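You operate a simulated robot arm through the tools that you are given. There is no shell and no other tool.

You are at the controls of a simulated robot arm. One attempt, no reset.

Task
Wipe the dusty flap of the radiator cover under the green dish.
Fine: set the dish beside the flap first, press the white mister to damp the dust, wipe it off with the blue cloth and put the cloth back; then the dish goes back on the flap; the other cloth stays. What is to be rubbed or washed off counts as gone when no trace of it is left.

It is judged by the outcome, as a careful person would: the job done as asked, and still so three seconds after it is handed in. It fails if anything else is knocked over, pushed out of place, dropped, spilled or broken. A push-on lid holds only when it is set on centred and level and pressed home; a screw cap is set on level and turned clockwise until tight. Flat cloth is picked up by pressing the open fingertips on it (5 to 10 N) and closing them slowly along it; thin cloth reads only 2 to 8 mm in the jaws.

Robot
A 6-joint arm with a two-finger gripper, fixed in place. Base frame: the origin is at the foot of the arm, x ahead of it, y to its left, z up; the work surface is at about z = 0.738. Units: m, rad, N and s.
Its first joint turns from -2.897 to 2.897 rad. Payload 2.45 kg.
The TCP is the grasp point between the finger pads, 0.02 m short of the fingertips. In the tool frame z runs along the fingers and y along their closing line. Largest opening 0.14 m; the body of the gripper starts 0.168 m behind the TCP.
Orientation is that of the tool frame in the base frame, as a unit quaternion [w, x, y, z]. With the fingers straight down and closing along the base's y, the tool's x points along the base's -x, its y along +y and its z along -z.

Tools
- The arm moves only by the tool send_rows. Its argument "rows" is a list of rows, each a list of 7 numbers: the shift along the base's x, y, z in units of 20 mm (1.0 is 20 mm), then the turn, a rotation vector about the base's x, y, z in units of 4 degrees (1.0 is 4 degrees), then the gripper command, from -1 (shut) to 1 (fully open), values between in proportion. In form: [[dx, dy, dz, rx, ry, rz, jaw], ...]. A call has 1 to 20 rows; each row shifts and turns the commanded pose from where the row before left it. A call with a number of a shift or a turn outside -1 to 1 is refused whole. A row lasts 0.2 s, in which the tool goes at most 0.05 m and 0.15 rad; a call with a longer step from one row to the next is refused whole, and so is a gripper value outside its range. Where a pose cannot be reached the arm comes as near as it can. A force on the tool above 40 N (or 10 N above the force at the start of the call, whichever is more), or a blocked arm, ends the call early, and 0.2 s more pass. Each finger travels about 0.045 m/s and halts on what it meets, pressing with about 25 N; the grip force reading is that of the motor and also rises with nothing between the fingers. The clock runs only during rows and for 0.2 s after the last one: add rows that do not move to give the fingers time. The reply holds the time, the measured pose of the TCP, the force on the tool along the base axes, the opening and the grip force, in the units named above and with some noise, with the torque about the TCP (base axes, N m) and any sound that the robot's microphone picked up, and new pictures: "show" is both (left out), scene, wrist or none.
- Cameras (640 x 400 px; columns grow to the right, rows downward): "scene" is fixed at [0.2204, 0.5063, 1.4941]; the picture's right is [-0.63, -0.77, 0.00], its down [-0.51, 0.42, -0.75] and it looks along [0.58, -0.48, -0.66] (base axes); focal length 376 px, centre (320, 200). "wrist" rides on the gripper at [0.078, 0.011, -0.209] in the tool frame; the picture's right is [-0.14, 0.99, 0.00], its down [-0.92, -0.13, -0.37] and it looks along [-0.37, -0.05, 0.93] (tool axes); focal length 280 px, centre (320, 200). There is no depth. A picture from a camera that has moved, and an enlarged one, comes with that camera's place and axes in the base frame and with its lens. The place of the scene camera against the robot may be out by one fixed shift of up to 0.012 m in any direction.
- inspect(camera, box): a new picture of the part [left, top, right, bottom] of that camera's present view, enlarged. It takes no simulated time.
- hand_in(): hands the job in; it is judged then, once.

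Places have to be worked out from the pictures, the camera data and where the tool is seen. Open the gripper and draw the arm clear of the work before you hand the job in, unless the task says otherwise.

The tools are called after ">>>" by a JSON object that holds its "op" and its "data". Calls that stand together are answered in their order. send_rows: Moves the arm, as the interface text tells. Its arguments: {"type":"object","properties":{"rows":{"type":"array"},"show":{"type":"string","enum":["both","scene","wrist","none"]}},"required":["rows"]} The other tools are called the same way: inspect (camera, box) takes an enlarged picture of a part of a camera's view; hand_in () hands the job in.

At the start:

```text
time: 0.0
ee_pos: [0.8256, 0.1827, 1.0963]
tcp_rot: [0.001, 0.0, 1.0, 0.0]
wrist_force: [0.5, 0.5, -0.3]
moment: [-0.05, 0.03, -0.01]
gripper_width: 0.1402
grip_force: 0.1
```

scene: 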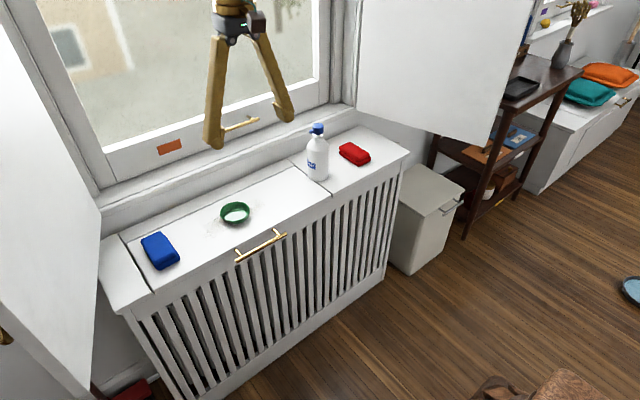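
wrist: 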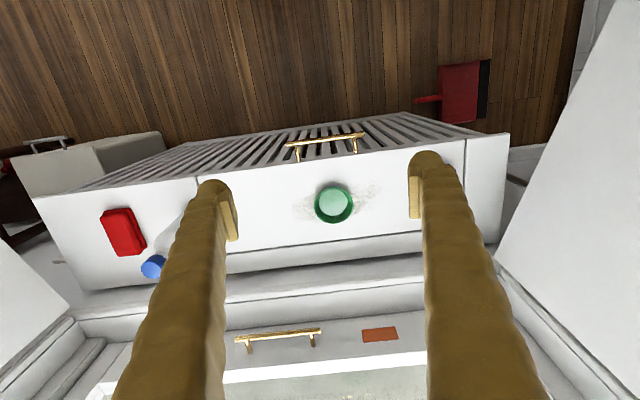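

I'll start by looking closely at the items: dish, dust, mister, and the two cloths, before any motion.

>>> {"op": "inspect", "data": {"camera": "scene", "box": [260, 100, 420, 200]}}

>>> {"op": "inspect", "data": {"camera": "scene", "box": [120, 170, 300, 290]}}

>>> {"op": "inspect", "data": {"camera": "wrist", "box": [230, 120, 480, 280]}}

>>> {"op": "inspect", "data": {"camera": "wrist", "box": [20, 140, 260, 300]}}

```text
4.00 times, centred on (340, 150) of scene
camera zoom: at [0.2204, 0.5063, 1.4941], right [-0.63, -0.77, 0.0], down [-0.51, 0.42, -0.75], along [0.58, -0.48, -0.66], focal length 1503 px, centre (240, 400)
```

zoom: 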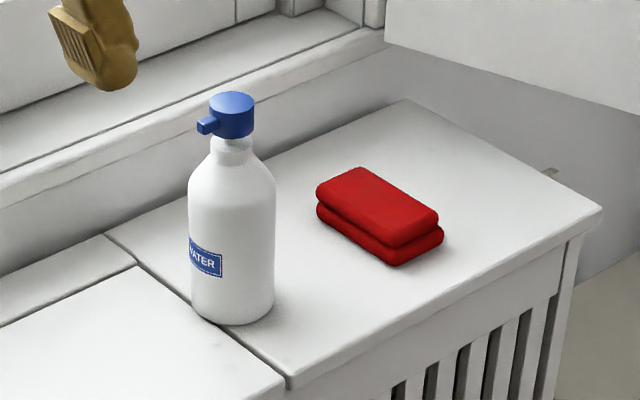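

```text
3.33 times, centred on (210, 230) of scene
camera zoom: at [0.2204, 0.5063, 1.4941], right [-0.63, -0.77, 0.0], down [-0.51, 0.42, -0.75], along [0.58, -0.48, -0.66], focal length 1253 px, centre (687, 100)
```

zoom: 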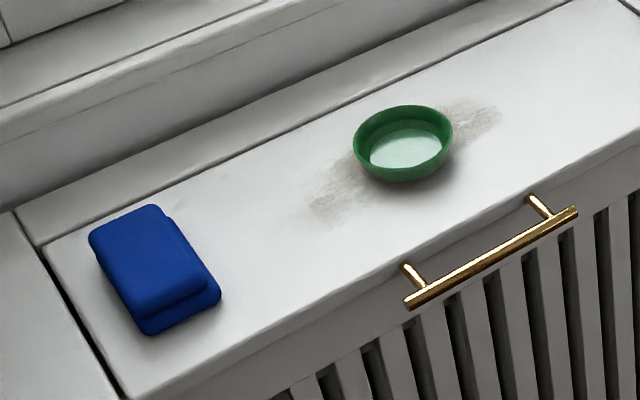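

```text
2.50 times, centred on (355, 200) of wrist
camera zoom: at [0.7462, 0.195, 1.3057], right [0.14, 0.99, 0.0], down [0.92, -0.13, 0.37], along [0.37, -0.05, -0.93], focal length 701 px, centre (232, 200)
```

zoom: 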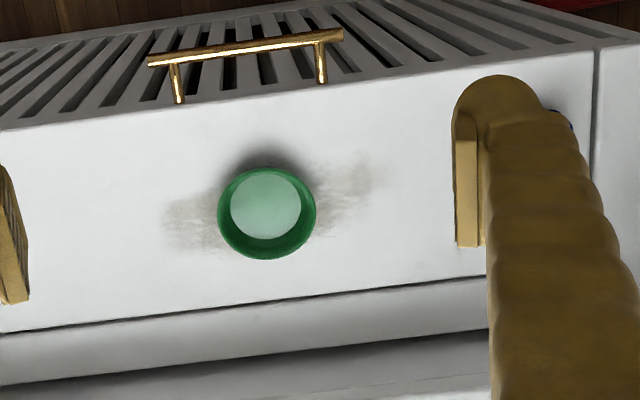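

```text
2.50 times, centred on (140, 220) of wrist
camera zoom: at [0.7462, 0.195, 1.3057], right [0.14, 0.99, 0.0], down [0.92, -0.13, 0.37], along [0.37, -0.05, -0.93], focal length 701 px, centre (770, 150)
```

zoom: 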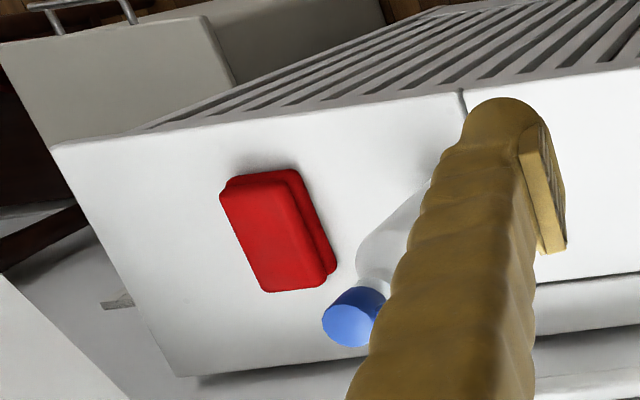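

The dish (about 8.6 cm wide) sits near (0.98, 0.19) with its rim around z≈0.76, and dust shows on both sides of it. The mister stands near (0.98, -0.115) with its nozzle toward +y. The blue cloth is near (0.98, 0.41) and the red one near (0.985, -0.28). I'll move closer above the dish with a slight outward tilt for extra reach.

>>> {"op": "send_rows", "data": {"rows": [[0.52, 0.04, -0.98, 0, -0.375, 0, 1], [0.52, 0.04, -0.98, 0, -0.375, 0, 1], [0.52, 0.04, -0.98, 0, -0.375, 0, 1], [0.52, 0.04, -0.98, 0, -0.375, 0, 1], [0.52, 0.04, -0.98, 0, -0.375, 0, 1], [0.52, 0.04, -0.98, 0, -0.375, 0, 1], [0.52, 0.04, -0.98, 0, -0.375, 0, 1], [0.52, 0.04, -0.98, 0, -0.375, 0, 1], [0.52, 0.04, -0.98, 0, -0.375, 0, 1], [0.52, 0.04, -0.98, 0, -0.375, 0, 1], [0, 0, 0, 0, 0, 0, 1]]}}

```text
time: 2.4
ee_pos: [0.9288, 0.1917, 0.9011]
tcp_rot: [0.132, 0.0, 0.991, 0.0]
wrist_force: [0.7, 0.3, -1.0]
moment: [-0.01, 0.01, 0.01]
gripper_width: 0.1401
grip_force: 0.1
camera wrist: at [0.7991, 0.2037, 1.0825], right [0.13, 0.99, 0.04], down [0.79, -0.13, 0.59], along [0.59, -0.05, -0.8], focal length 280 px, centre (320, 200)
```

scene: 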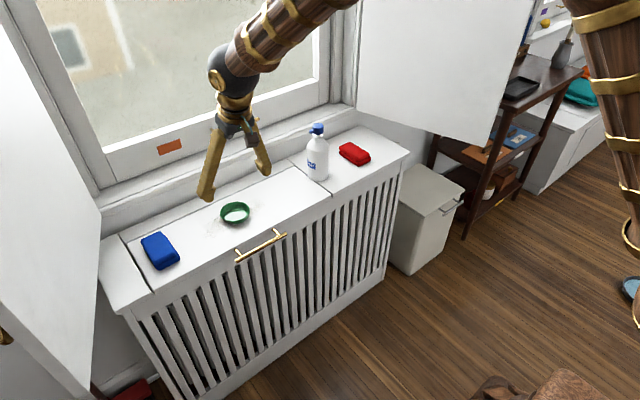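
wrist: 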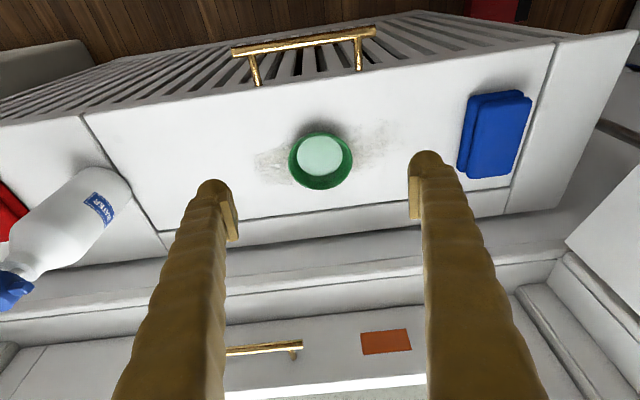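

The arm tracks well, and the dish centre triangulates to about (0.977, 0.192). I'll look closer at the dish, dust and cloth from here.

>>> {"op": "inspect", "data": {"camera": "wrist", "box": [240, 110, 400, 210]}}

>>> {"op": "inspect", "data": {"camera": "wrist", "box": [420, 70, 580, 210]}}

>>> {"op": "inspect", "data": {"camera": "scene", "box": [195, 185, 275, 235]}}

```text
4.00 times, centred on (320, 160) of wrist
camera zoom: at [0.7991, 0.2037, 1.0825], right [0.13, 0.99, 0.04], down [0.79, -0.13, 0.59], along [0.59, -0.05, -0.8], focal length 1122 px, centre (320, 360)
```

zoom: 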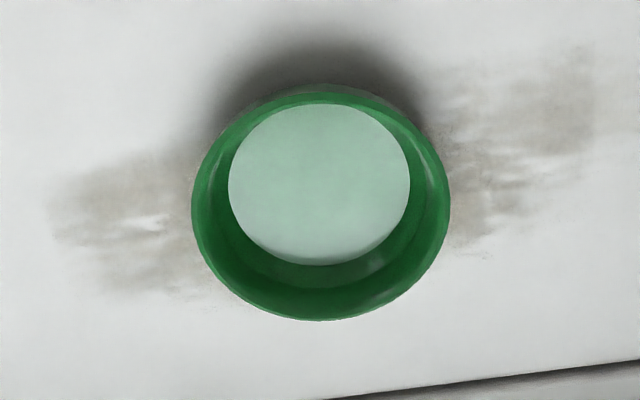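

```text
2.86 times, centred on (500, 140) of wrist
camera zoom: at [0.7991, 0.2037, 1.0825], right [0.13, 0.99, 0.04], down [0.79, -0.13, 0.59], along [0.59, -0.05, -0.8], focal length 801 px, centre (-194, 371)
```

zoom: 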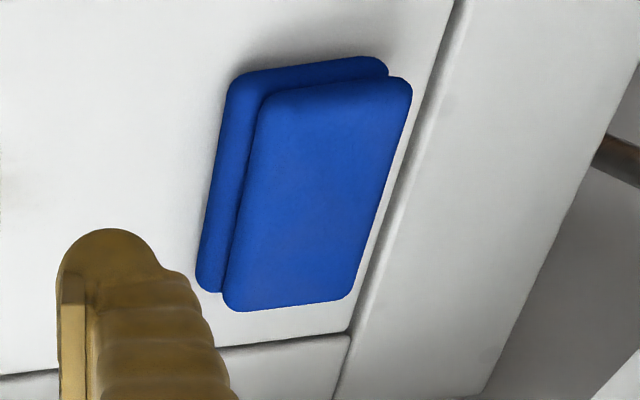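

```text
8.00 times, centred on (235, 210) of scene
camera zoom: at [0.2204, 0.5063, 1.4941], right [-0.63, -0.77, 0.0], down [-0.51, 0.42, -0.75], along [0.58, -0.48, -0.66], focal length 3006 px, centre (1000, 120)
```

zoom: 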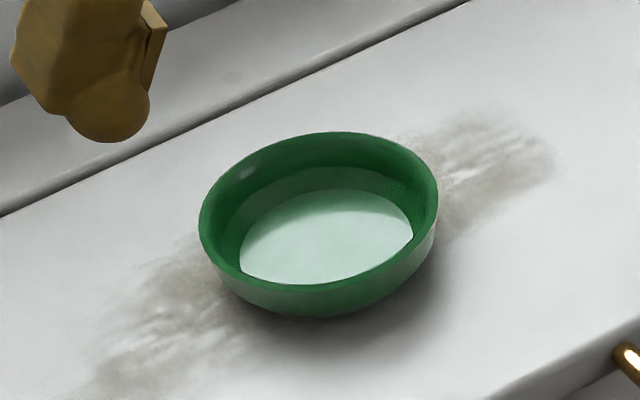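

The dish holds a little liquid, so it has to stay level and move gently. I'll lower the open fingers around it, closing along y, with the TCP heading for about (0.976, 0.192), stopping first at z≈0.80 to check alignment.

>>> {"op": "send_rows", "data": {"rows": [[0.4, 0, -0.84, 0, 0, 0, 1], [0.4, 0, -0.84, 0, 0, 0, 1], [0.4, 0, -0.84, 0, 0, 0, 1], [0.4, 0, -0.84, 0, 0, 0, 1], [0.4, 0, -0.84, 0, 0, 0, 1], [0.4, 0, -0.84, 0, 0, 0, 1], [0, 0, 0, 0, 0, 0, 1]]}}

```text
time: 4.0
ee_pos: [0.976, 0.1925, 0.7997]
tcp_rot: [0.13, 0.0, 0.991, 0.0]
wrist_force: [0.3, -0.2, 0.3]
moment: [0.01, 0.02, 0.0]
gripper_width: 0.1401
grip_force: 0.1
camera wrist: at [0.8473, 0.2029, 0.981], right [0.13, 0.99, 0.04], down [0.79, -0.13, 0.59], along [0.59, -0.05, -0.8], focal length 280 px, centre (320, 200)
```

scene: 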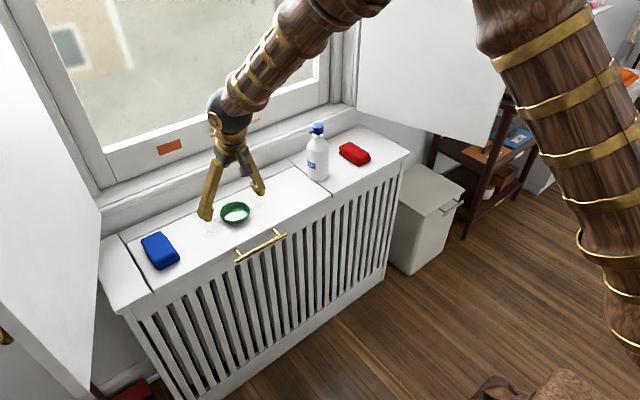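
wrist: 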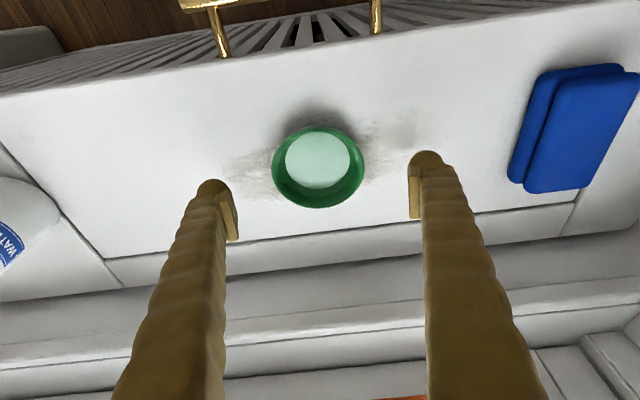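

The fingers straddle the dish evenly and the reach is fine. I'll descend to z≈0.767 and partly close to just wider than the dish.

>>> {"op": "send_rows", "data": {"rows": [[-0.02, -0.01, -0.55, 0, 0, 0, 1], [-0.02, -0.01, -0.55, 0, 0, 0, 1], [-0.02, -0.01, -0.54, 0, 0, 0, 1], [0, 0, 0, 0, 0, 0, 0.7], [0, 0, 0, 0, 0, 0, 0.4], [0, 0, 0, 0, 0, 0, 0.4], [0, 0, 0, 0, 0, 0, 0.4]]}}

>>> {"op": "inspect", "data": {"camera": "scene", "box": [175, 160, 295, 235]}}

```text
time: 5.6
ee_pos: [0.9744, 0.1902, 0.7671]
tcp_rot: [0.13, 0.001, 0.991, 0.0]
wrist_force: [0.6, -0.2, 0.0]
moment: [0.03, 0.01, 0.02]
gripper_width: 0.0981
grip_force: 0.1
camera wrist: at [0.8461, 0.2025, 0.9487], right [0.13, 0.99, 0.04], down [0.79, -0.13, 0.59], along [0.59, -0.05, -0.8], focal length 280 px, centre (320, 200)
```

scene: 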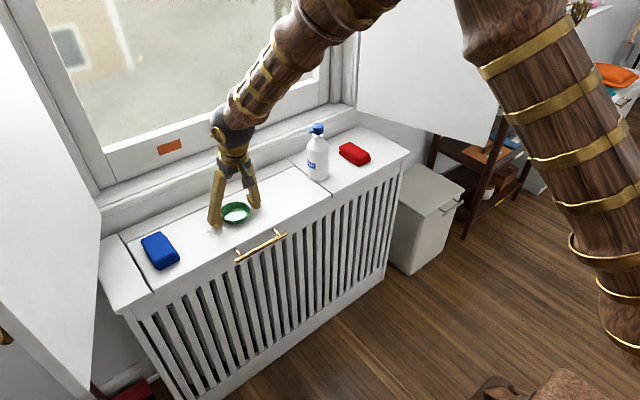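
wrist: 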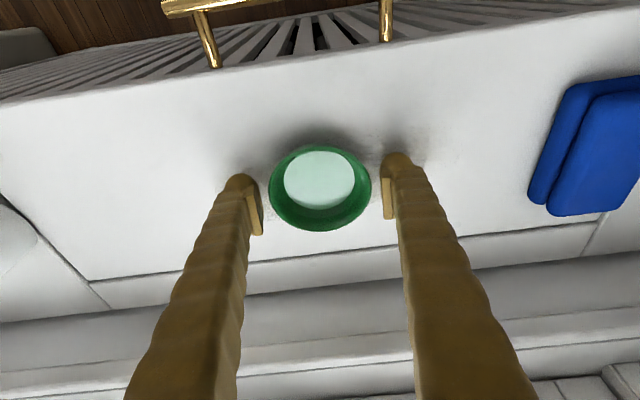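

```text
5.33 times, centred on (235, 198) of scene
camera zoom: at [0.2204, 0.5063, 1.4941], right [-0.63, -0.77, 0.0], down [-0.51, 0.42, -0.75], along [0.58, -0.48, -0.66], focal length 2004 px, centre (773, 213)
```

zoom: 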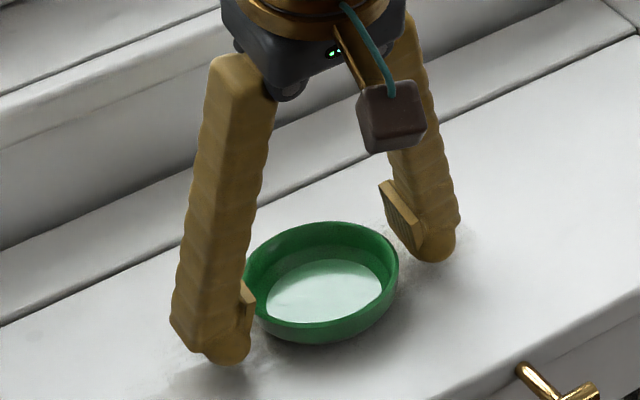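

The dish is nearly centred between the pads at rim height. I'll close slowly until it's held.

>>> {"op": "send_rows", "data": {"rows": [[0, 0, 0, 0, 0, 0, 0.34], [0, 0, 0, 0, 0, 0, 0.3], [0, 0, 0, 0, 0, 0, 0.26], [0, 0, 0, 0, 0, 0, 0.23], [0, 0, 0, 0, 0, 0, 0.2], [0, 0, 0, 0, 0, 0, 0.17], [0, 0, 0, 0, 0, 0, 0.14], [0, 0, 0, 0, 0, 0, 0.1], [0, 0, 0, 0, 0, 0, 0.1]]}}

>>> {"op": "inspect", "data": {"camera": "scene", "box": [175, 160, 295, 235]}}

```text
time: 7.6
ee_pos: [0.9757, 0.1905, 0.7684]
tcp_rot: [0.13, 0.0, 0.991, 0.0]
wrist_force: [1.1, 0.3, 0.4]
moment: [-0.02, -0.02, -0.05]
gripper_width: 0.0796
grip_force: 25.1
camera wrist: at [0.8461, 0.2026, 0.9488], right [0.13, 0.99, 0.04], down [0.79, -0.13, 0.59], along [0.59, -0.05, -0.8], focal length 280 px, centre (320, 200)
```

scene: 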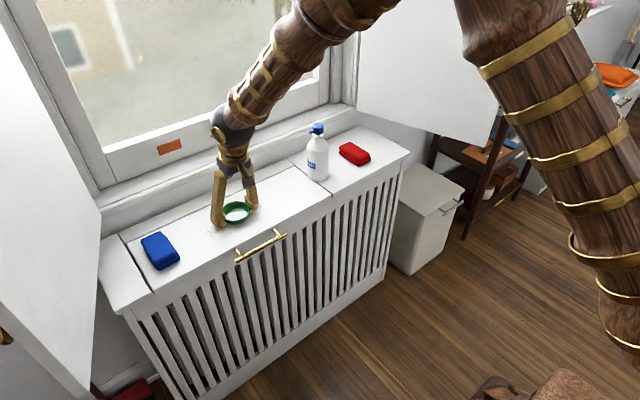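
wrist: 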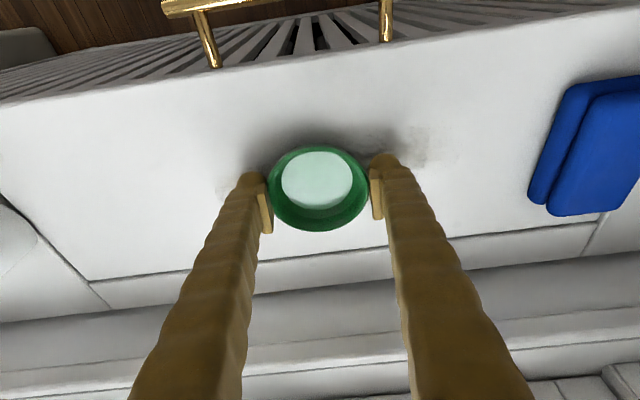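

```text
5.33 times, centred on (235, 198) of scene
camera zoom: at [0.2204, 0.5063, 1.4941], right [-0.63, -0.77, 0.0], down [-0.51, 0.42, -0.75], along [0.58, -0.48, -0.66], focal length 2004 px, centre (773, 213)
```

zoom: 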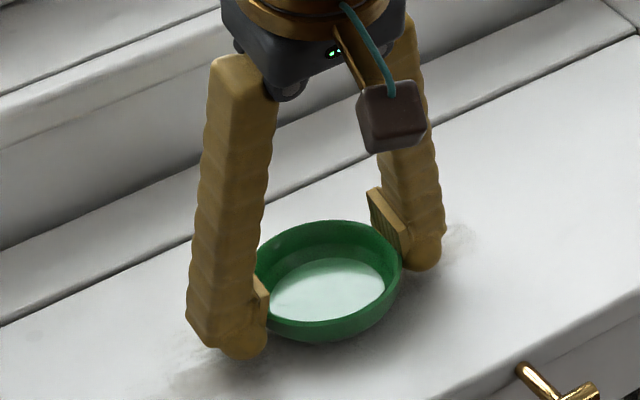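

The grip reads 25 N at 0.080 m, so the dish is held. I'll lift it slowly a few centimetres and check that it hangs level.

>>> {"op": "send_rows", "data": {"rows": [[0, 0, 0.1, 0, 0, 0, 0.05], [0, 0, 0.2, 0, 0, 0, 0.05], [0, 0, 0.3, 0, 0, 0, 0.05], [0, 0, 0.4, 0, 0, 0, 0.05], [0, 0, 0.4, 0, 0, 0, 0.05], [0, 0, 0.3, 0, 0, 0, 0.05], [0, 0, 0.2, 0, 0, 0, 0.05], [0, 0, 0.1, 0, 0, 0, 0.05]]}}

>>> {"op": "inspect", "data": {"camera": "scene", "box": [175, 150, 295, 225]}}

>>> {"op": "inspect", "data": {"camera": "wrist", "box": [200, 120, 440, 270]}}

```text
time: 9.4
ee_pos: [0.9751, 0.1911, 0.8078]
tcp_rot: [0.131, 0.0, 0.991, 0.001]
wrist_force: [-0.5, 0.1, -0.7]
moment: [0.0, -0.01, -0.01]
gripper_width: 0.08
grip_force: 25.1
camera wrist: at [0.8455, 0.2021, 0.9891], right [0.13, 0.99, 0.04], down [0.79, -0.13, 0.59], along [0.59, -0.05, -0.8], focal length 280 px, centre (320, 200)
```

scene: 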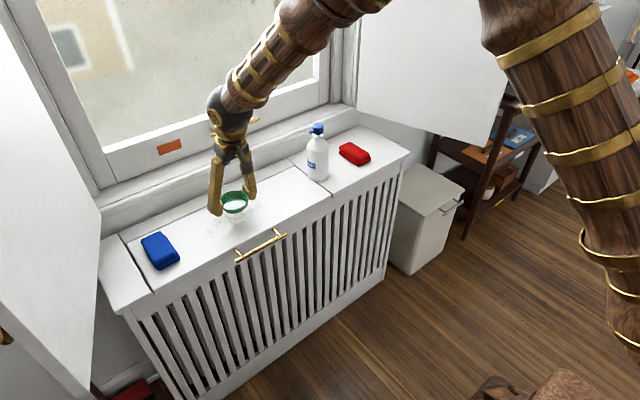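
wrist: 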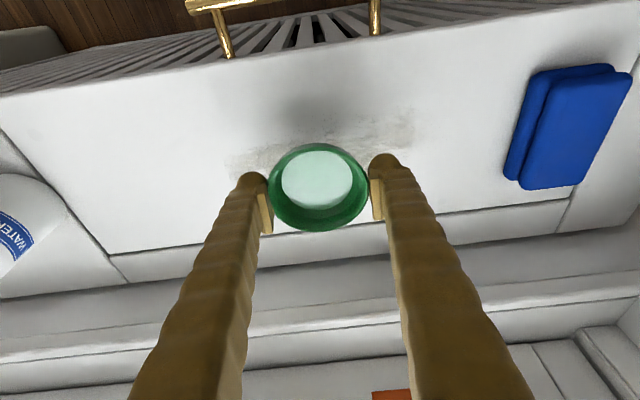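

```text
5.33 times, centred on (235, 188) of scene
camera zoom: at [0.2204, 0.5063, 1.4941], right [-0.63, -0.77, 0.0], down [-0.51, 0.42, -0.75], along [0.58, -0.48, -0.66], focal length 2004 px, centre (773, 267)
```

zoom: 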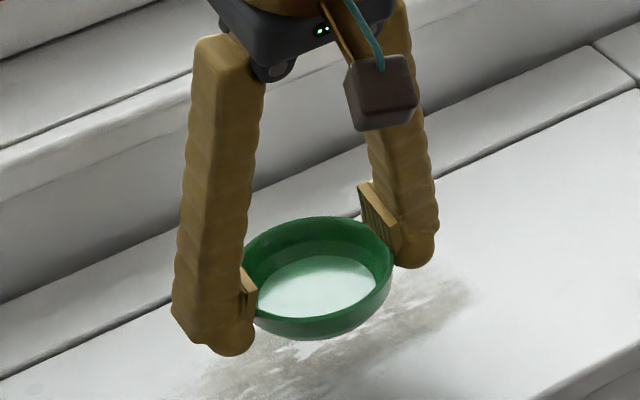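

```text
2.67 times, centred on (320, 195) of wrist
camera zoom: at [0.8455, 0.2021, 0.9891], right [0.13, 0.99, 0.04], down [0.79, -0.13, 0.59], along [0.59, -0.05, -0.8], focal length 748 px, centre (320, 213)
```

zoom: 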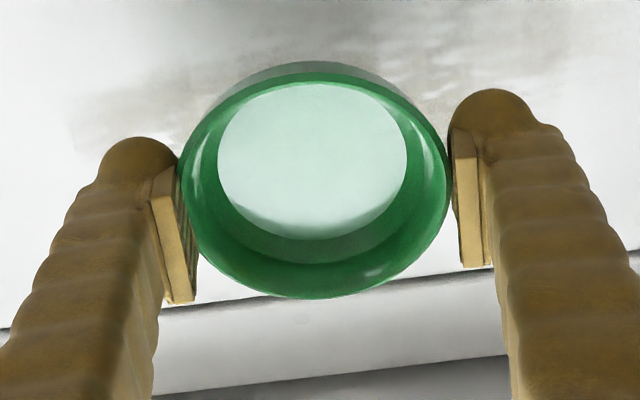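

The dish hangs level and the whole dust patch is now in view. I'll draw the dish back toward the robot (x≈0.80) and up a bit, slowly, so I can go around the front of the mister.

>>> {"op": "send_rows", "data": {"rows": [[-0.1, 0, 0.2, 0, 0, 0, 0.05], [-0.25, 0, 0.3, 0, 0, 0, 0.05], [-0.4, 0, 0.4, 0, 0, 0, 0.05], [-0.55, 0, 0.4, 0, 0, 0, 0.05], [-0.65, 0, 0.4, 0, 0, 0, 0.05], [-0.7, 0, 0.4, 0, 0, 0, 0.05], [-0.7, 0, 0.3, 0, 0, 0, 0.05], [-0.7, 0, 0.3, 0, 0, 0, 0.05], [-0.7, 0, 0.2, 0, 0, 0, 0.05], [-0.7, 0, 0.1, 0, 0, 0, 0.05], [-0.7, 0, 0.1, 0, 0, 0, 0.05], [-0.65, 0, 0, 0, 0, 0, 0.05], [-0.55, 0, 0, 0, 0, 0, 0.05], [-0.45, 0, 0, 0, 0, 0, 0.05], [-0.3, 0, 0, 0, 0, 0, 0.05], [-0.2, 0, 0, 0, 0, 0, 0.05], [-0.1, 0, 0, 0, 0, 0, 0.05]]}}

>>> {"op": "inspect", "data": {"camera": "scene", "box": [170, 130, 330, 260]}}

```text
time: 13.0
ee_pos: [0.8082, 0.1906, 0.8691]
tcp_rot: [0.13, 0.0, 0.991, 0.0]
wrist_force: [-0.2, -0.9, -1.7]
moment: [0.0, 0.01, -0.01]
gripper_width: 0.0798
grip_force: 25.0
camera wrist: at [0.6775, 0.2023, 1.0505], right [0.13, 0.99, 0.04], down [0.79, -0.13, 0.59], along [0.59, -0.05, -0.8], focal length 280 px, centre (320, 200)
```

scene: 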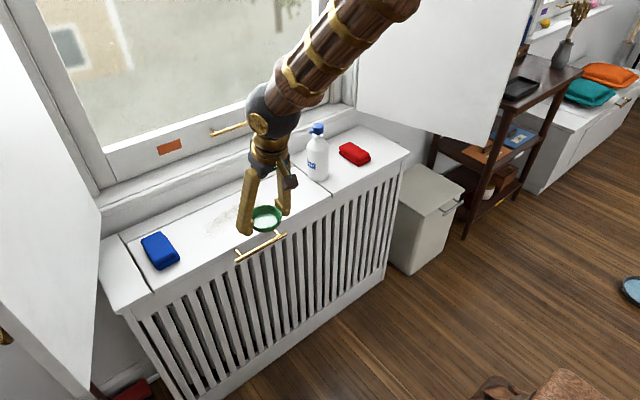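
wrist: 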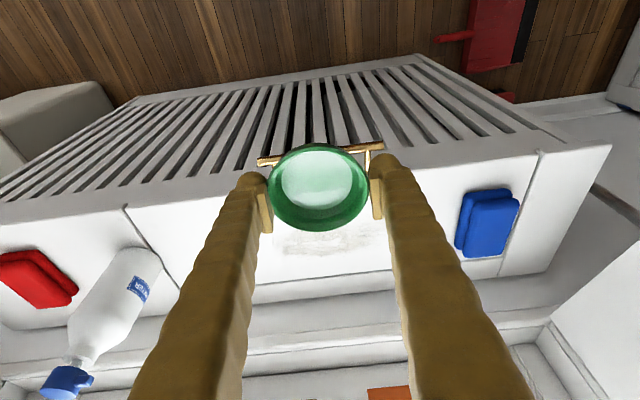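

```text
3.08 times, centred on (250, 195) of scene
camera zoom: at [0.2204, 0.5063, 1.4941], right [-0.63, -0.77, 0.0], down [-0.51, 0.42, -0.75], along [0.58, -0.48, -0.66], focal length 1156 px, centre (535, 215)
```

zoom: 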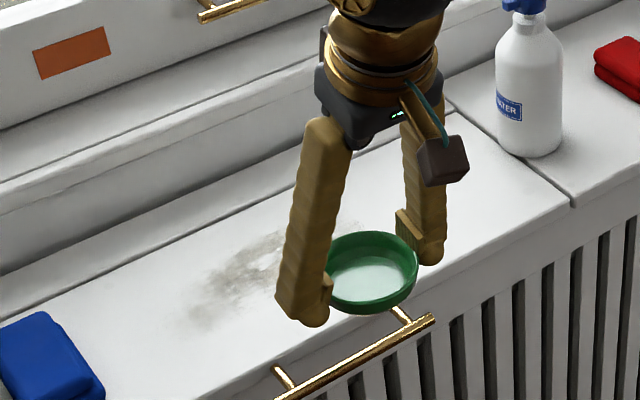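

The dish is steady. Now I'll swing it to the right in front of the mister while turning the gripper about the vertical, which keeps the dish level.

>>> {"op": "send_rows", "data": {"rows": [[0, -0.2, 0, 0, 0, 0.2, 0.05], [0, -0.45, 0, 0, 0, 0.5, 0.05], [0, -0.7, 0, 0, 0, 0.8, 0.05], [0, -0.8, 0, 0, 0, 0.95, 0.05], [0, -0.8, 0, 0, 0, 0.95, 0.05], [0, -0.8, 0, 0, 0, 0.95, 0.05], [0, -0.8, 0, 0, 0, 0.95, 0.05], [0, -0.8, 0, 0, 0, 0.95, 0.05], [0, -0.8, 0, 0, 0, 0.95, 0.05], [0, -0.8, 0, 0, 0, 0.95, 0.05], [0, -0.8, 0, 0, 0, 0.95, 0.05], [0, -0.7, 0, 0, 0, 0.95, 0.05], [0, -0.5, 0, 0, 0, 0.6, 0.05], [0, -0.25, 0, 0, 0, 0.3, 0.05], [0, -0.1, 0, 0, 0, 0.1, 0.05]]}}

>>> {"op": "inspect", "data": {"camera": "scene", "box": [240, 100, 440, 260]}}

```text
time: 16.2
ee_pos: [0.8064, 0.0044, 0.87]
tcp_rot: [0.121, -0.373, 0.919, 0.048]
wrist_force: [0.2, 1.0, -1.6]
moment: [-0.02, 0.0, 0.01]
gripper_width: 0.0797
grip_force: 24.8
camera wrist: at [0.7068, -0.0771, 1.051], right [-0.6, 0.8, 0.04], down [0.66, 0.46, 0.59], along [0.46, 0.38, -0.8], focal length 280 px, centre (320, 200)
```

scene: 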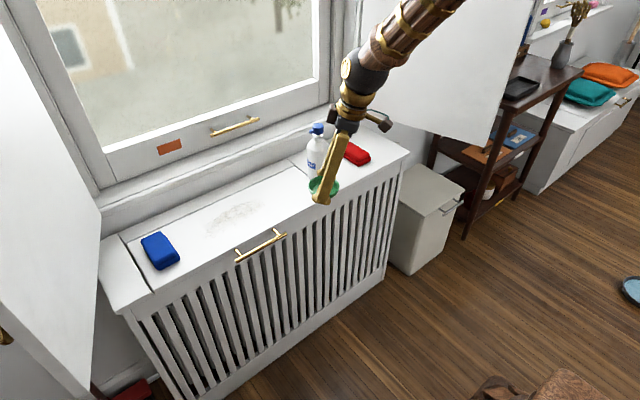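
wrist: 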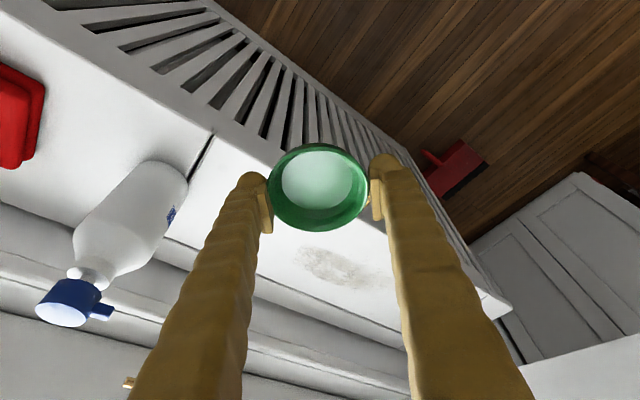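

```text
2.50 times, centred on (340, 180) of scene
camera zoom: at [0.2204, 0.5063, 1.4941], right [-0.63, -0.77, 0.0], down [-0.51, 0.42, -0.75], along [0.58, -0.48, -0.66], focal length 940 px, centre (270, 250)
```

zoom: 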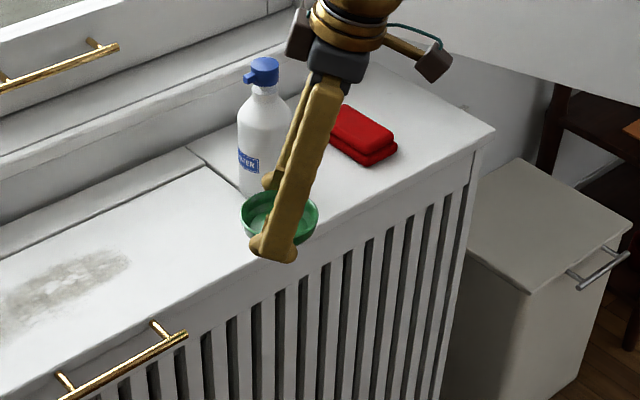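

The dish stays level, turned about 44° so far. I'll carry on to y≈-0.20 and finish the quarter turn.

>>> {"op": "send_rows", "data": {"rows": [[0, -0.2, 0, 0, 0, 0.2, 0.05], [0, -0.45, 0, 0, 0, 0.5, 0.05], [0, -0.7, 0, 0, 0, 0.8, 0.05], [0, -0.85, 0, 0, 0, 0.95, 0.05], [0, -0.85, 0, 0, 0, 0.95, 0.05], [0, -0.85, 0, 0, 0, 0.95, 0.05], [0, -0.85, 0, 0, 0, 0.95, 0.05], [0, -0.85, 0, 0, 0, 0.95, 0.05], [0, -0.85, 0, 0, 0, 0.95, 0.05], [0, -0.85, 0, 0, 0, 0.95, 0.05], [0, -0.85, 0, 0, 0, 0.95, 0.05], [0, -0.85, 0, 0, 0, 0.95, 0.05], [0, -0.7, 0, 0, 0, 0.8, 0.05], [0, -0.4, 0, 0, 0, 0.45, 0.05], [0, -0.15, 0, 0, 0, 0.15, 0.05]]}}

>>> {"op": "inspect", "data": {"camera": "scene", "box": [280, 90, 460, 230]}}

```text
time: 19.4
ee_pos: [0.8063, -0.2004, 0.8693]
tcp_rot: [-0.092, 0.701, -0.701, -0.093]
wrist_force: [-0.4, 0.1, -1.3]
moment: [0.02, 0.02, -0.02]
gripper_width: 0.0798
grip_force: 25.1
camera wrist: at [0.7965, -0.3295, 1.0503], right [-0.99, 0.13, 0.04], down [0.13, 0.79, 0.59], along [0.05, 0.59, -0.8], focal length 280 px, centre (320, 200)
```

scene: 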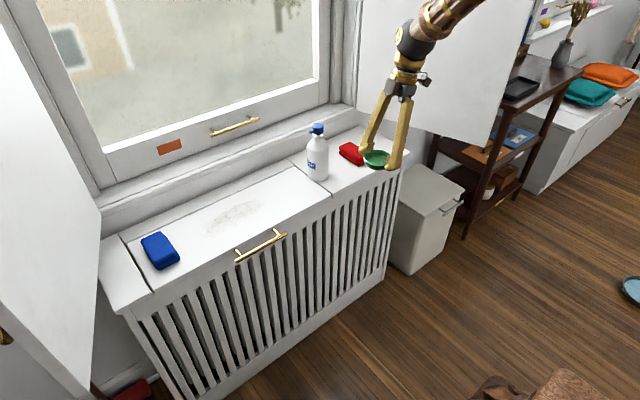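
wrist: 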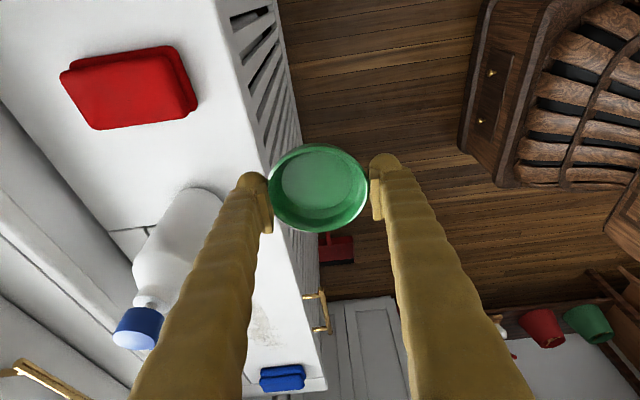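

```text
2.86 times, centred on (370, 160) of scene
camera zoom: at [0.2204, 0.5063, 1.4941], right [-0.63, -0.77, 0.0], down [-0.51, 0.42, -0.75], along [0.58, -0.48, -0.66], focal length 1074 px, centre (177, 314)
```

zoom: 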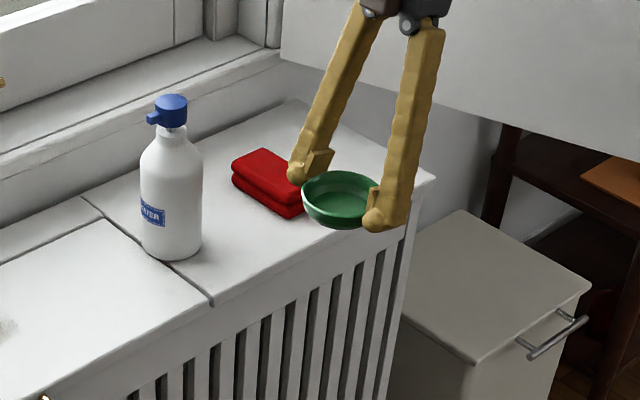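

From this view the red cloth's near edge is at y≈-0.245 and the mister's base spans y≈-0.147 to -0.08. The gap in front, centred about (0.928, -0.19), fits the dish. I'll slide forward to there while still high.

>>> {"op": "send_rows", "data": {"rows": [[0.15, 0.03, 0, 0, 0, 0, 0.05], [0.35, 0.05, 0, 0, 0, 0, 0.05], [0.55, 0.05, 0, 0, 0, 0, 0.05], [0.65, 0.05, 0, 0, 0, 0, 0.05], [0.7, 0.06, 0, 0, 0, 0, 0.05], [0.7, 0.06, 0, 0, 0, 0, 0.05], [0.7, 0.06, 0, 0, 0, 0, 0.05], [0.7, 0.06, 0, 0, 0, 0, 0.05], [0.65, 0.05, 0, 0, 0, 0, 0.05], [0.5, 0.03, 0, 0, 0, 0, 0.05], [0.3, 0.02, 0, 0, 0, 0, 0.05], [0.14, 0, 0, 0, 0, 0, 0.05], [0, 0, 0, 0, 0, 0, 0.05]]}}

>>> {"op": "inspect", "data": {"camera": "scene", "box": [280, 90, 440, 215]}}

```text
time: 22.2
ee_pos: [0.9285, -0.1896, 0.8711]
tcp_rot: [-0.093, 0.701, -0.701, -0.092]
wrist_force: [-0.6, -0.2, -1.0]
moment: [-0.02, 0.0, 0.03]
gripper_width: 0.0795
grip_force: 24.8
camera wrist: at [0.9183, -0.3188, 1.051], right [-0.99, 0.13, 0.04], down [0.13, 0.79, 0.59], along [0.05, 0.59, -0.8], focal length 280 px, centre (320, 200)
```

scene: 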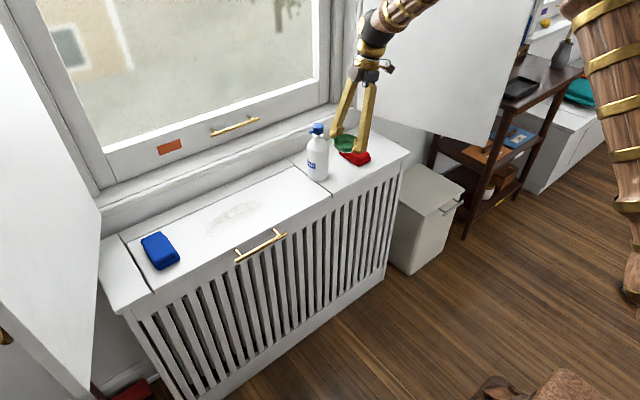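
wrist: 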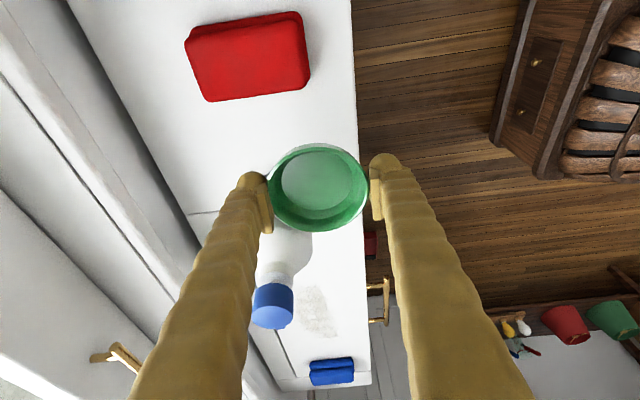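

```text
3.20 times, centred on (360, 152) of scene
camera zoom: at [0.2204, 0.5063, 1.4941], right [-0.63, -0.77, 0.0], down [-0.51, 0.42, -0.75], along [0.58, -0.48, -0.66], focal length 1203 px, centre (192, 352)
```

zoom: 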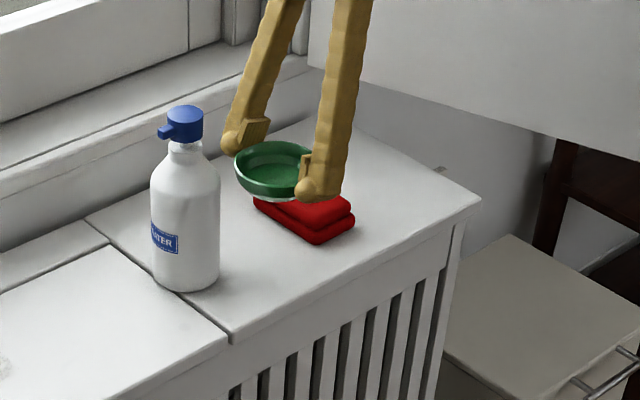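

The dish is over the gap with red cloth edge at y≈-0.245 confirmed. Now lowering slowly to just above the surface.

>>> {"op": "send_rows", "data": {"rows": [[0, 0, -0.2, 0, 0, 0, 0.05], [0, 0, -0.4, 0, 0, 0, 0.05], [0, 0, -0.55, 0, 0, 0, 0.05], [0, 0, -0.6, 0, 0, 0, 0.05], [0, 0, -0.6, 0, 0, 0, 0.05], [0, 0, -0.6, 0, 0, 0, 0.05], [0, 0, -0.6, 0, 0, 0, 0.05], [0, 0, -0.5, 0, 0, 0, 0.05], [0, 0, -0.35, 0, 0, 0, 0.05], [0, 0, -0.25, 0, 0, 0, 0.05], [0, 0, -0.15, 0, 0, 0, 0.05], [0, 0, 0, 0, 0, 0, 0.05]]}}

>>> {"op": "inspect", "data": {"camera": "scene", "box": [280, 90, 440, 215]}}

>>> {"op": "inspect", "data": {"camera": "wrist", "box": [160, 60, 420, 280]}}

```text
time: 24.8
ee_pos: [0.929, -0.1896, 0.7733]
tcp_rot: [0.092, -0.701, 0.701, 0.092]
wrist_force: [-0.2, -0.4, -1.9]
moment: [0.0, 0.0, -0.01]
gripper_width: 0.0798
grip_force: 24.9
camera wrist: at [0.9182, -0.3189, 0.9545], right [-0.99, 0.13, 0.04], down [0.13, 0.79, 0.59], along [0.05, 0.59, -0.8], focal length 280 px, centre (320, 200)
```

scene: 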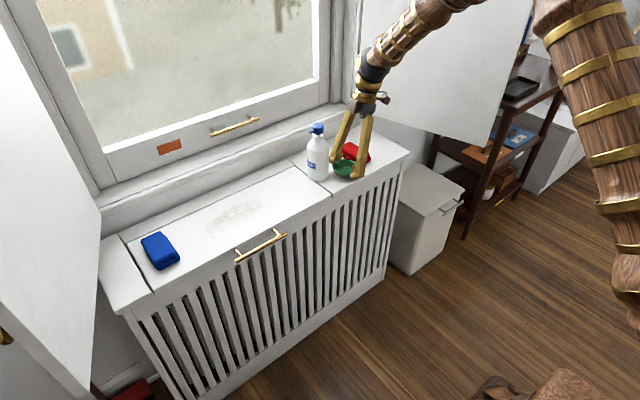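
wrist: 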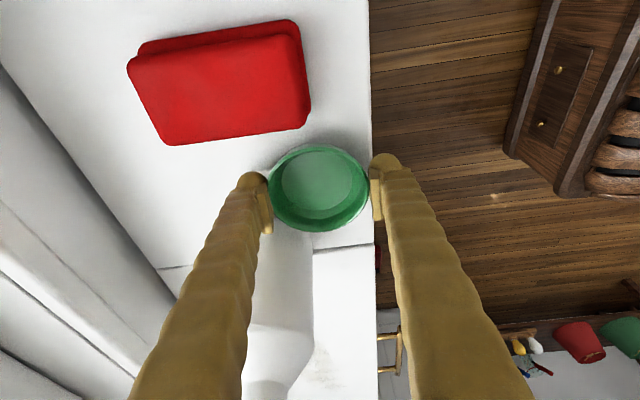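

```text
3.20 times, centred on (360, 152) of scene
camera zoom: at [0.2204, 0.5063, 1.4941], right [-0.63, -0.77, 0.0], down [-0.51, 0.42, -0.75], along [0.58, -0.48, -0.66], focal length 1203 px, centre (192, 352)
```

zoom: 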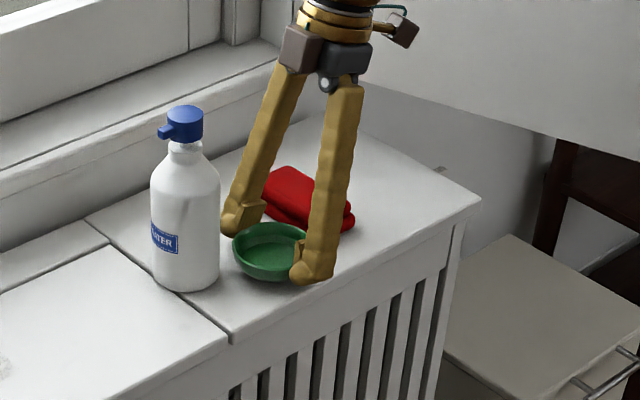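

```text
1.82 times, centred on (290, 170) of wrist
camera zoom: at [0.9182, -0.3189, 0.9545], right [-0.99, 0.13, 0.04], down [0.13, 0.79, 0.59], along [0.05, 0.59, -0.8], focal length 510 px, centre (374, 254)
```

zoom: 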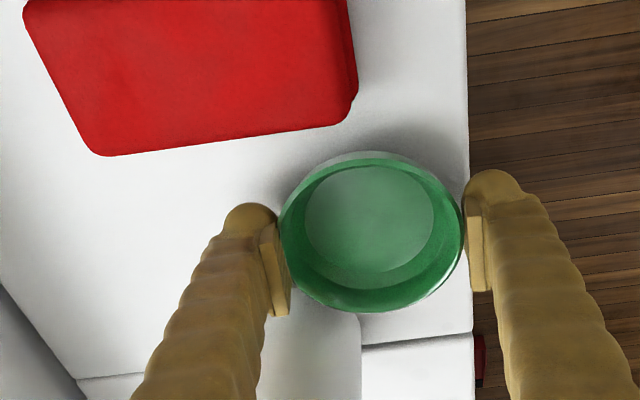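

The dish is about 6 mm above the surface with clearance all round. I'll lower in small steps until it touches.

>>> {"op": "send_rows", "data": {"rows": [[0, 0, -0.1, 0, 0, 0, 0.05], [0, 0, -0.08, 0, 0, 0, 0.05], [0, 0, -0.06, 0, 0, 0, 0.05], [0, 0, -0.05, 0, 0, 0, 0.05], [0, 0, 0, 0, 0, 0, 0.05]], "show": "none"}}

```text
time: 26.0
ee_pos: [0.9287, -0.1897, 0.7672]
tcp_rot: [0.093, -0.7, 0.702, 0.093]
wrist_force: [0.2, 0.1, -2.1]
moment: [0.01, 0.0, -0.01]
gripper_width: 0.0795
grip_force: 24.9
```

There's no contact force yet: the weight still reads on the wrist. I'll go down another couple of millimetres in 0.6 mm steps.

>>> {"op": "send_rows", "data": {"rows": [[0, 0, -0.03, 0, 0, 0, 0.05], [0, 0, -0.03, 0, 0, 0, 0.05], [0, 0, 0, 0, 0, 0, 0.05]], "show": "none"}}

```text
time: 26.8
ee_pos: [0.9289, -0.1899, 0.7683]
tcp_rot: [0.093, -0.701, 0.701, 0.092]
wrist_force: [-4.5, 2.3, 16.5]
moment: [-0.38, 0.19, -0.1]
gripper_width: 0.0799
grip_force: 25.6
```

Contact shows as 16 N. I'll ease off half a millimetre, then open the fingers gradually.

>>> {"op": "send_rows", "data": {"rows": [[0, 0, 0.03, 0, 0, 0, 0.05], [0, 0, 0, 0, 0, 0, 0.12], [0, 0, 0, 0, 0, 0, 0.18], [0, 0, 0, 0, 0, 0, 0.24], [0, 0, 0, 0, 0, 0, 0.3], [0, 0, 0, 0, 0, 0, 0.36], [0, 0, 0, 0, 0, 0, 0.42], [0, 0, 0, 0, 0, 0, 0.45], [0, 0, 0, 0, 0, 0, 0.45]]}}

>>> {"op": "inspect", "data": {"camera": "scene", "box": [280, 90, 440, 215]}}

>>> {"op": "inspect", "data": {"camera": "wrist", "box": [160, 60, 420, 280]}}

```text
time: 28.8
ee_pos: [0.9284, -0.19, 0.7673]
tcp_rot: [0.093, -0.701, 0.701, 0.092]
wrist_force: [-0.3, 0.4, 0.4]
moment: [-0.06, -0.05, -0.01]
gripper_width: 0.1016
grip_force: 0.1
camera wrist: at [0.9178, -0.3188, 0.9481], right [-0.99, 0.13, 0.04], down [0.13, 0.79, 0.59], along [0.05, 0.59, -0.8], focal length 280 px, centre (320, 200)
```

scene: 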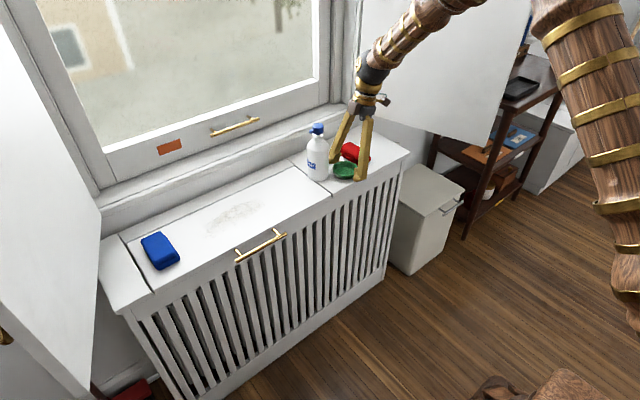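
wrist: 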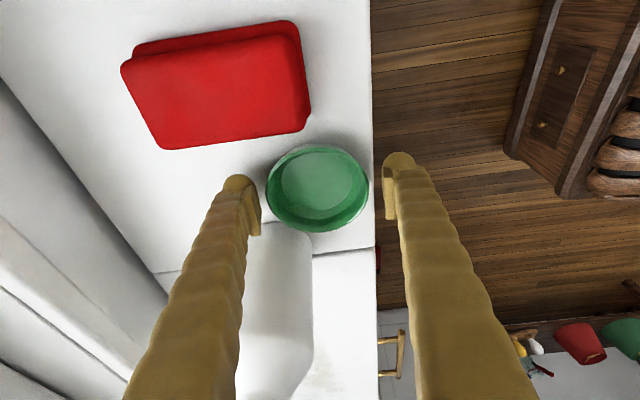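

```text
3.20 times, centred on (360, 152) of scene
camera zoom: at [0.2204, 0.5063, 1.4941], right [-0.63, -0.77, 0.0], down [-0.51, 0.42, -0.75], along [0.58, -0.48, -0.66], focal length 1203 px, centre (192, 352)
```

zoom: 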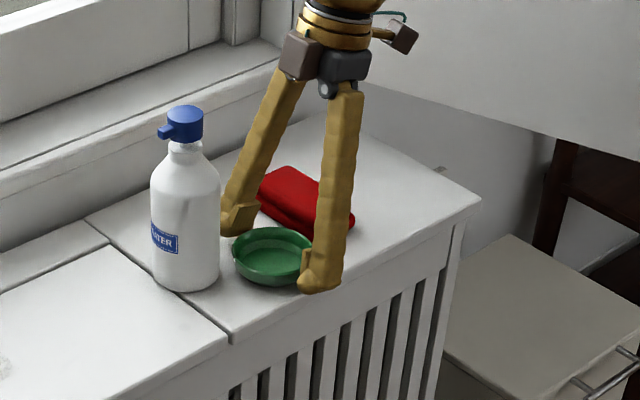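

```text
1.82 times, centred on (290, 170) of wrist
camera zoom: at [0.9178, -0.3188, 0.9481], right [-0.99, 0.13, 0.04], down [0.13, 0.79, 0.59], along [0.05, 0.59, -0.8], focal length 510 px, centre (374, 254)
```

zoom: 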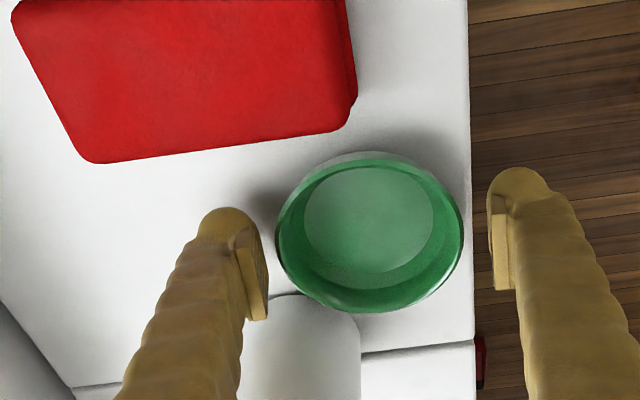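

The dish is set down cleanly beside the flap, between the mister and the red cloth. Raising straight up clear of it, and taking a close look at the mister's nozzle direction.

>>> {"op": "send_rows", "data": {"rows": [[0, 0, 0.3, 0, 0, 0, 0.45], [0, 0, 0.6, 0, 0, 0, 0.45], [0, 0, 0.9, 0, 0, 0, 0.45], [0, 0, 1, 0, 0, 0, 0.45], [0, 0, 1, 0, 0, 0, 0.45], [0, 0, 1, 0, 0, 0, 0.45], [0, 0, 1, 0, 0, 0, 0.45], [0, 0, 1, 0, 0, 0, 0.45], [0, 0, 1, 0, 0, 0, 0.45], [0, 0, 1, 0, 0, 0, 0.45], [0, 0, 1, 0, 0, 0, 0.45], [0, 0, 1, 0, 0, 0, 0.45], [0, 0, 0.5, 0, 0, 0, 0.45]]}}

>>> {"op": "inspect", "data": {"camera": "scene", "box": [297, 110, 345, 140]}}

>>> {"op": "inspect", "data": {"camera": "scene", "box": [290, 110, 390, 200]}}

>>> {"op": "inspect", "data": {"camera": "scene", "box": [180, 180, 300, 260]}}

```text
time: 31.6
ee_pos: [0.9286, -0.1901, 0.993]
tcp_rot: [-0.092, 0.701, -0.701, -0.092]
wrist_force: [-0.2, 0.5, 0.2]
moment: [0.02, 0.02, 0.02]
gripper_width: 0.1015
grip_force: 0.0
camera wrist: at [0.9181, -0.3186, 1.1743], right [-0.99, 0.13, 0.04], down [0.13, 0.79, 0.59], along [0.05, 0.59, -0.8], focal length 280 px, centre (320, 200)
```

scene: 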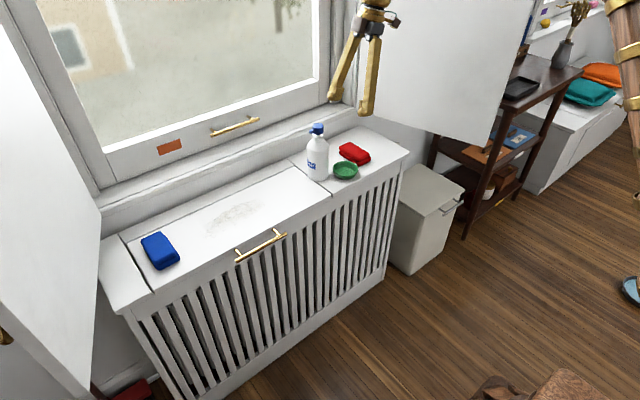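
wrist: 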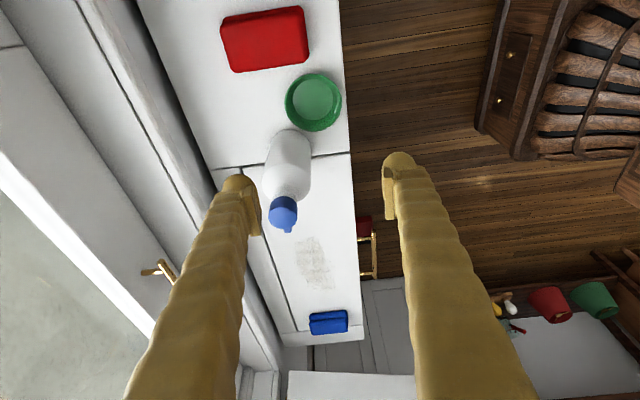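

```text
13.33 times, centred on (321, 125) of scene
camera zoom: at [0.2204, 0.5063, 1.4941], right [-0.63, -0.77, 0.0], down [-0.51, 0.42, -0.75], along [0.58, -0.48, -0.66], focal length 5011 px, centre (307, 1200)
```

zoom: 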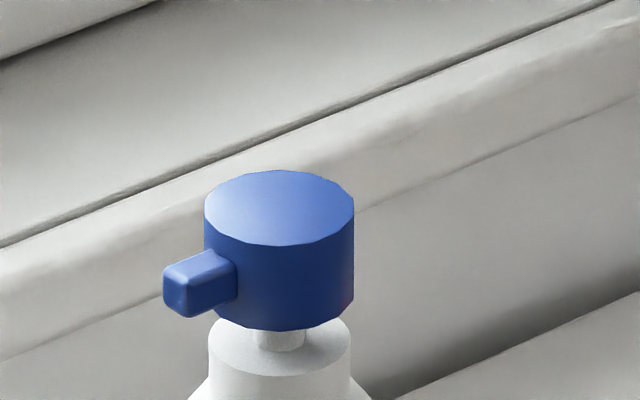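

```text
4.44 times, centred on (340, 155) of scene
camera zoom: at [0.2204, 0.5063, 1.4941], right [-0.63, -0.77, 0.0], down [-0.51, 0.42, -0.75], along [0.58, -0.48, -0.66], focal length 1670 px, centre (231, 400)
```

zoom: 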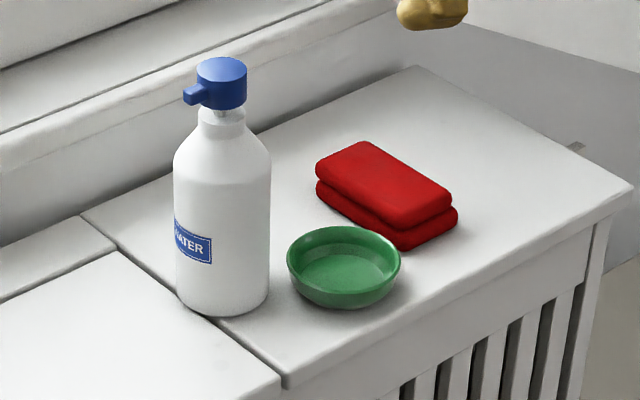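

```text
5.00 times, centred on (240, 220) of scene
camera zoom: at [0.2204, 0.5063, 1.4941], right [-0.63, -0.77, 0.0], down [-0.51, 0.42, -0.75], along [0.58, -0.48, -0.66], focal length 1879 px, centre (720, 100)
```

zoom: 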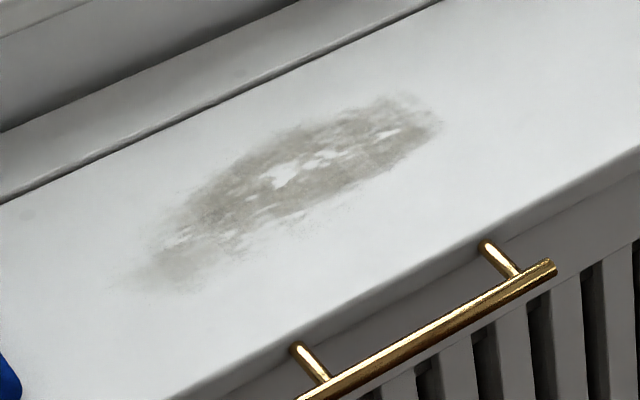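

The flap is now fully exposed with the dust patch about 20 cm long. I'll zoom the wrist view on the mister head to find exactly where the nozzle points.

>>> {"op": "inspect", "data": {"camera": "wrist", "box": [240, 170, 336, 240]}}

>>> {"op": "inspect", "data": {"camera": "wrist", "box": [250, 190, 370, 350]}}

```text
5.71 times, centred on (288, 205) of wrist
camera zoom: at [0.9181, -0.3186, 1.1743], right [-0.99, 0.13, 0.04], down [0.13, 0.79, 0.59], along [0.05, 0.59, -0.8], focal length 1602 px, centre (503, 171)
```

zoom: 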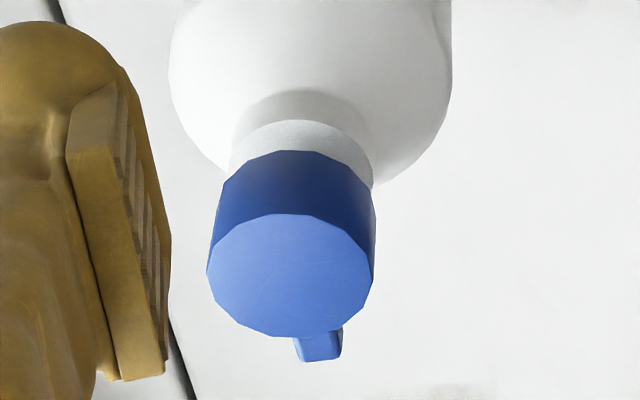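

```text
2.50 times, centred on (310, 270) of wrist
camera zoom: at [0.9181, -0.3186, 1.1743], right [-0.99, 0.13, 0.04], down [0.13, 0.79, 0.59], along [0.05, 0.59, -0.8], focal length 701 px, centre (345, 25)
```

zoom: 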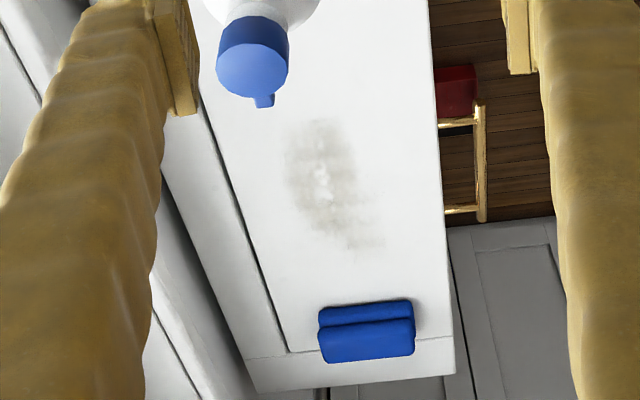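

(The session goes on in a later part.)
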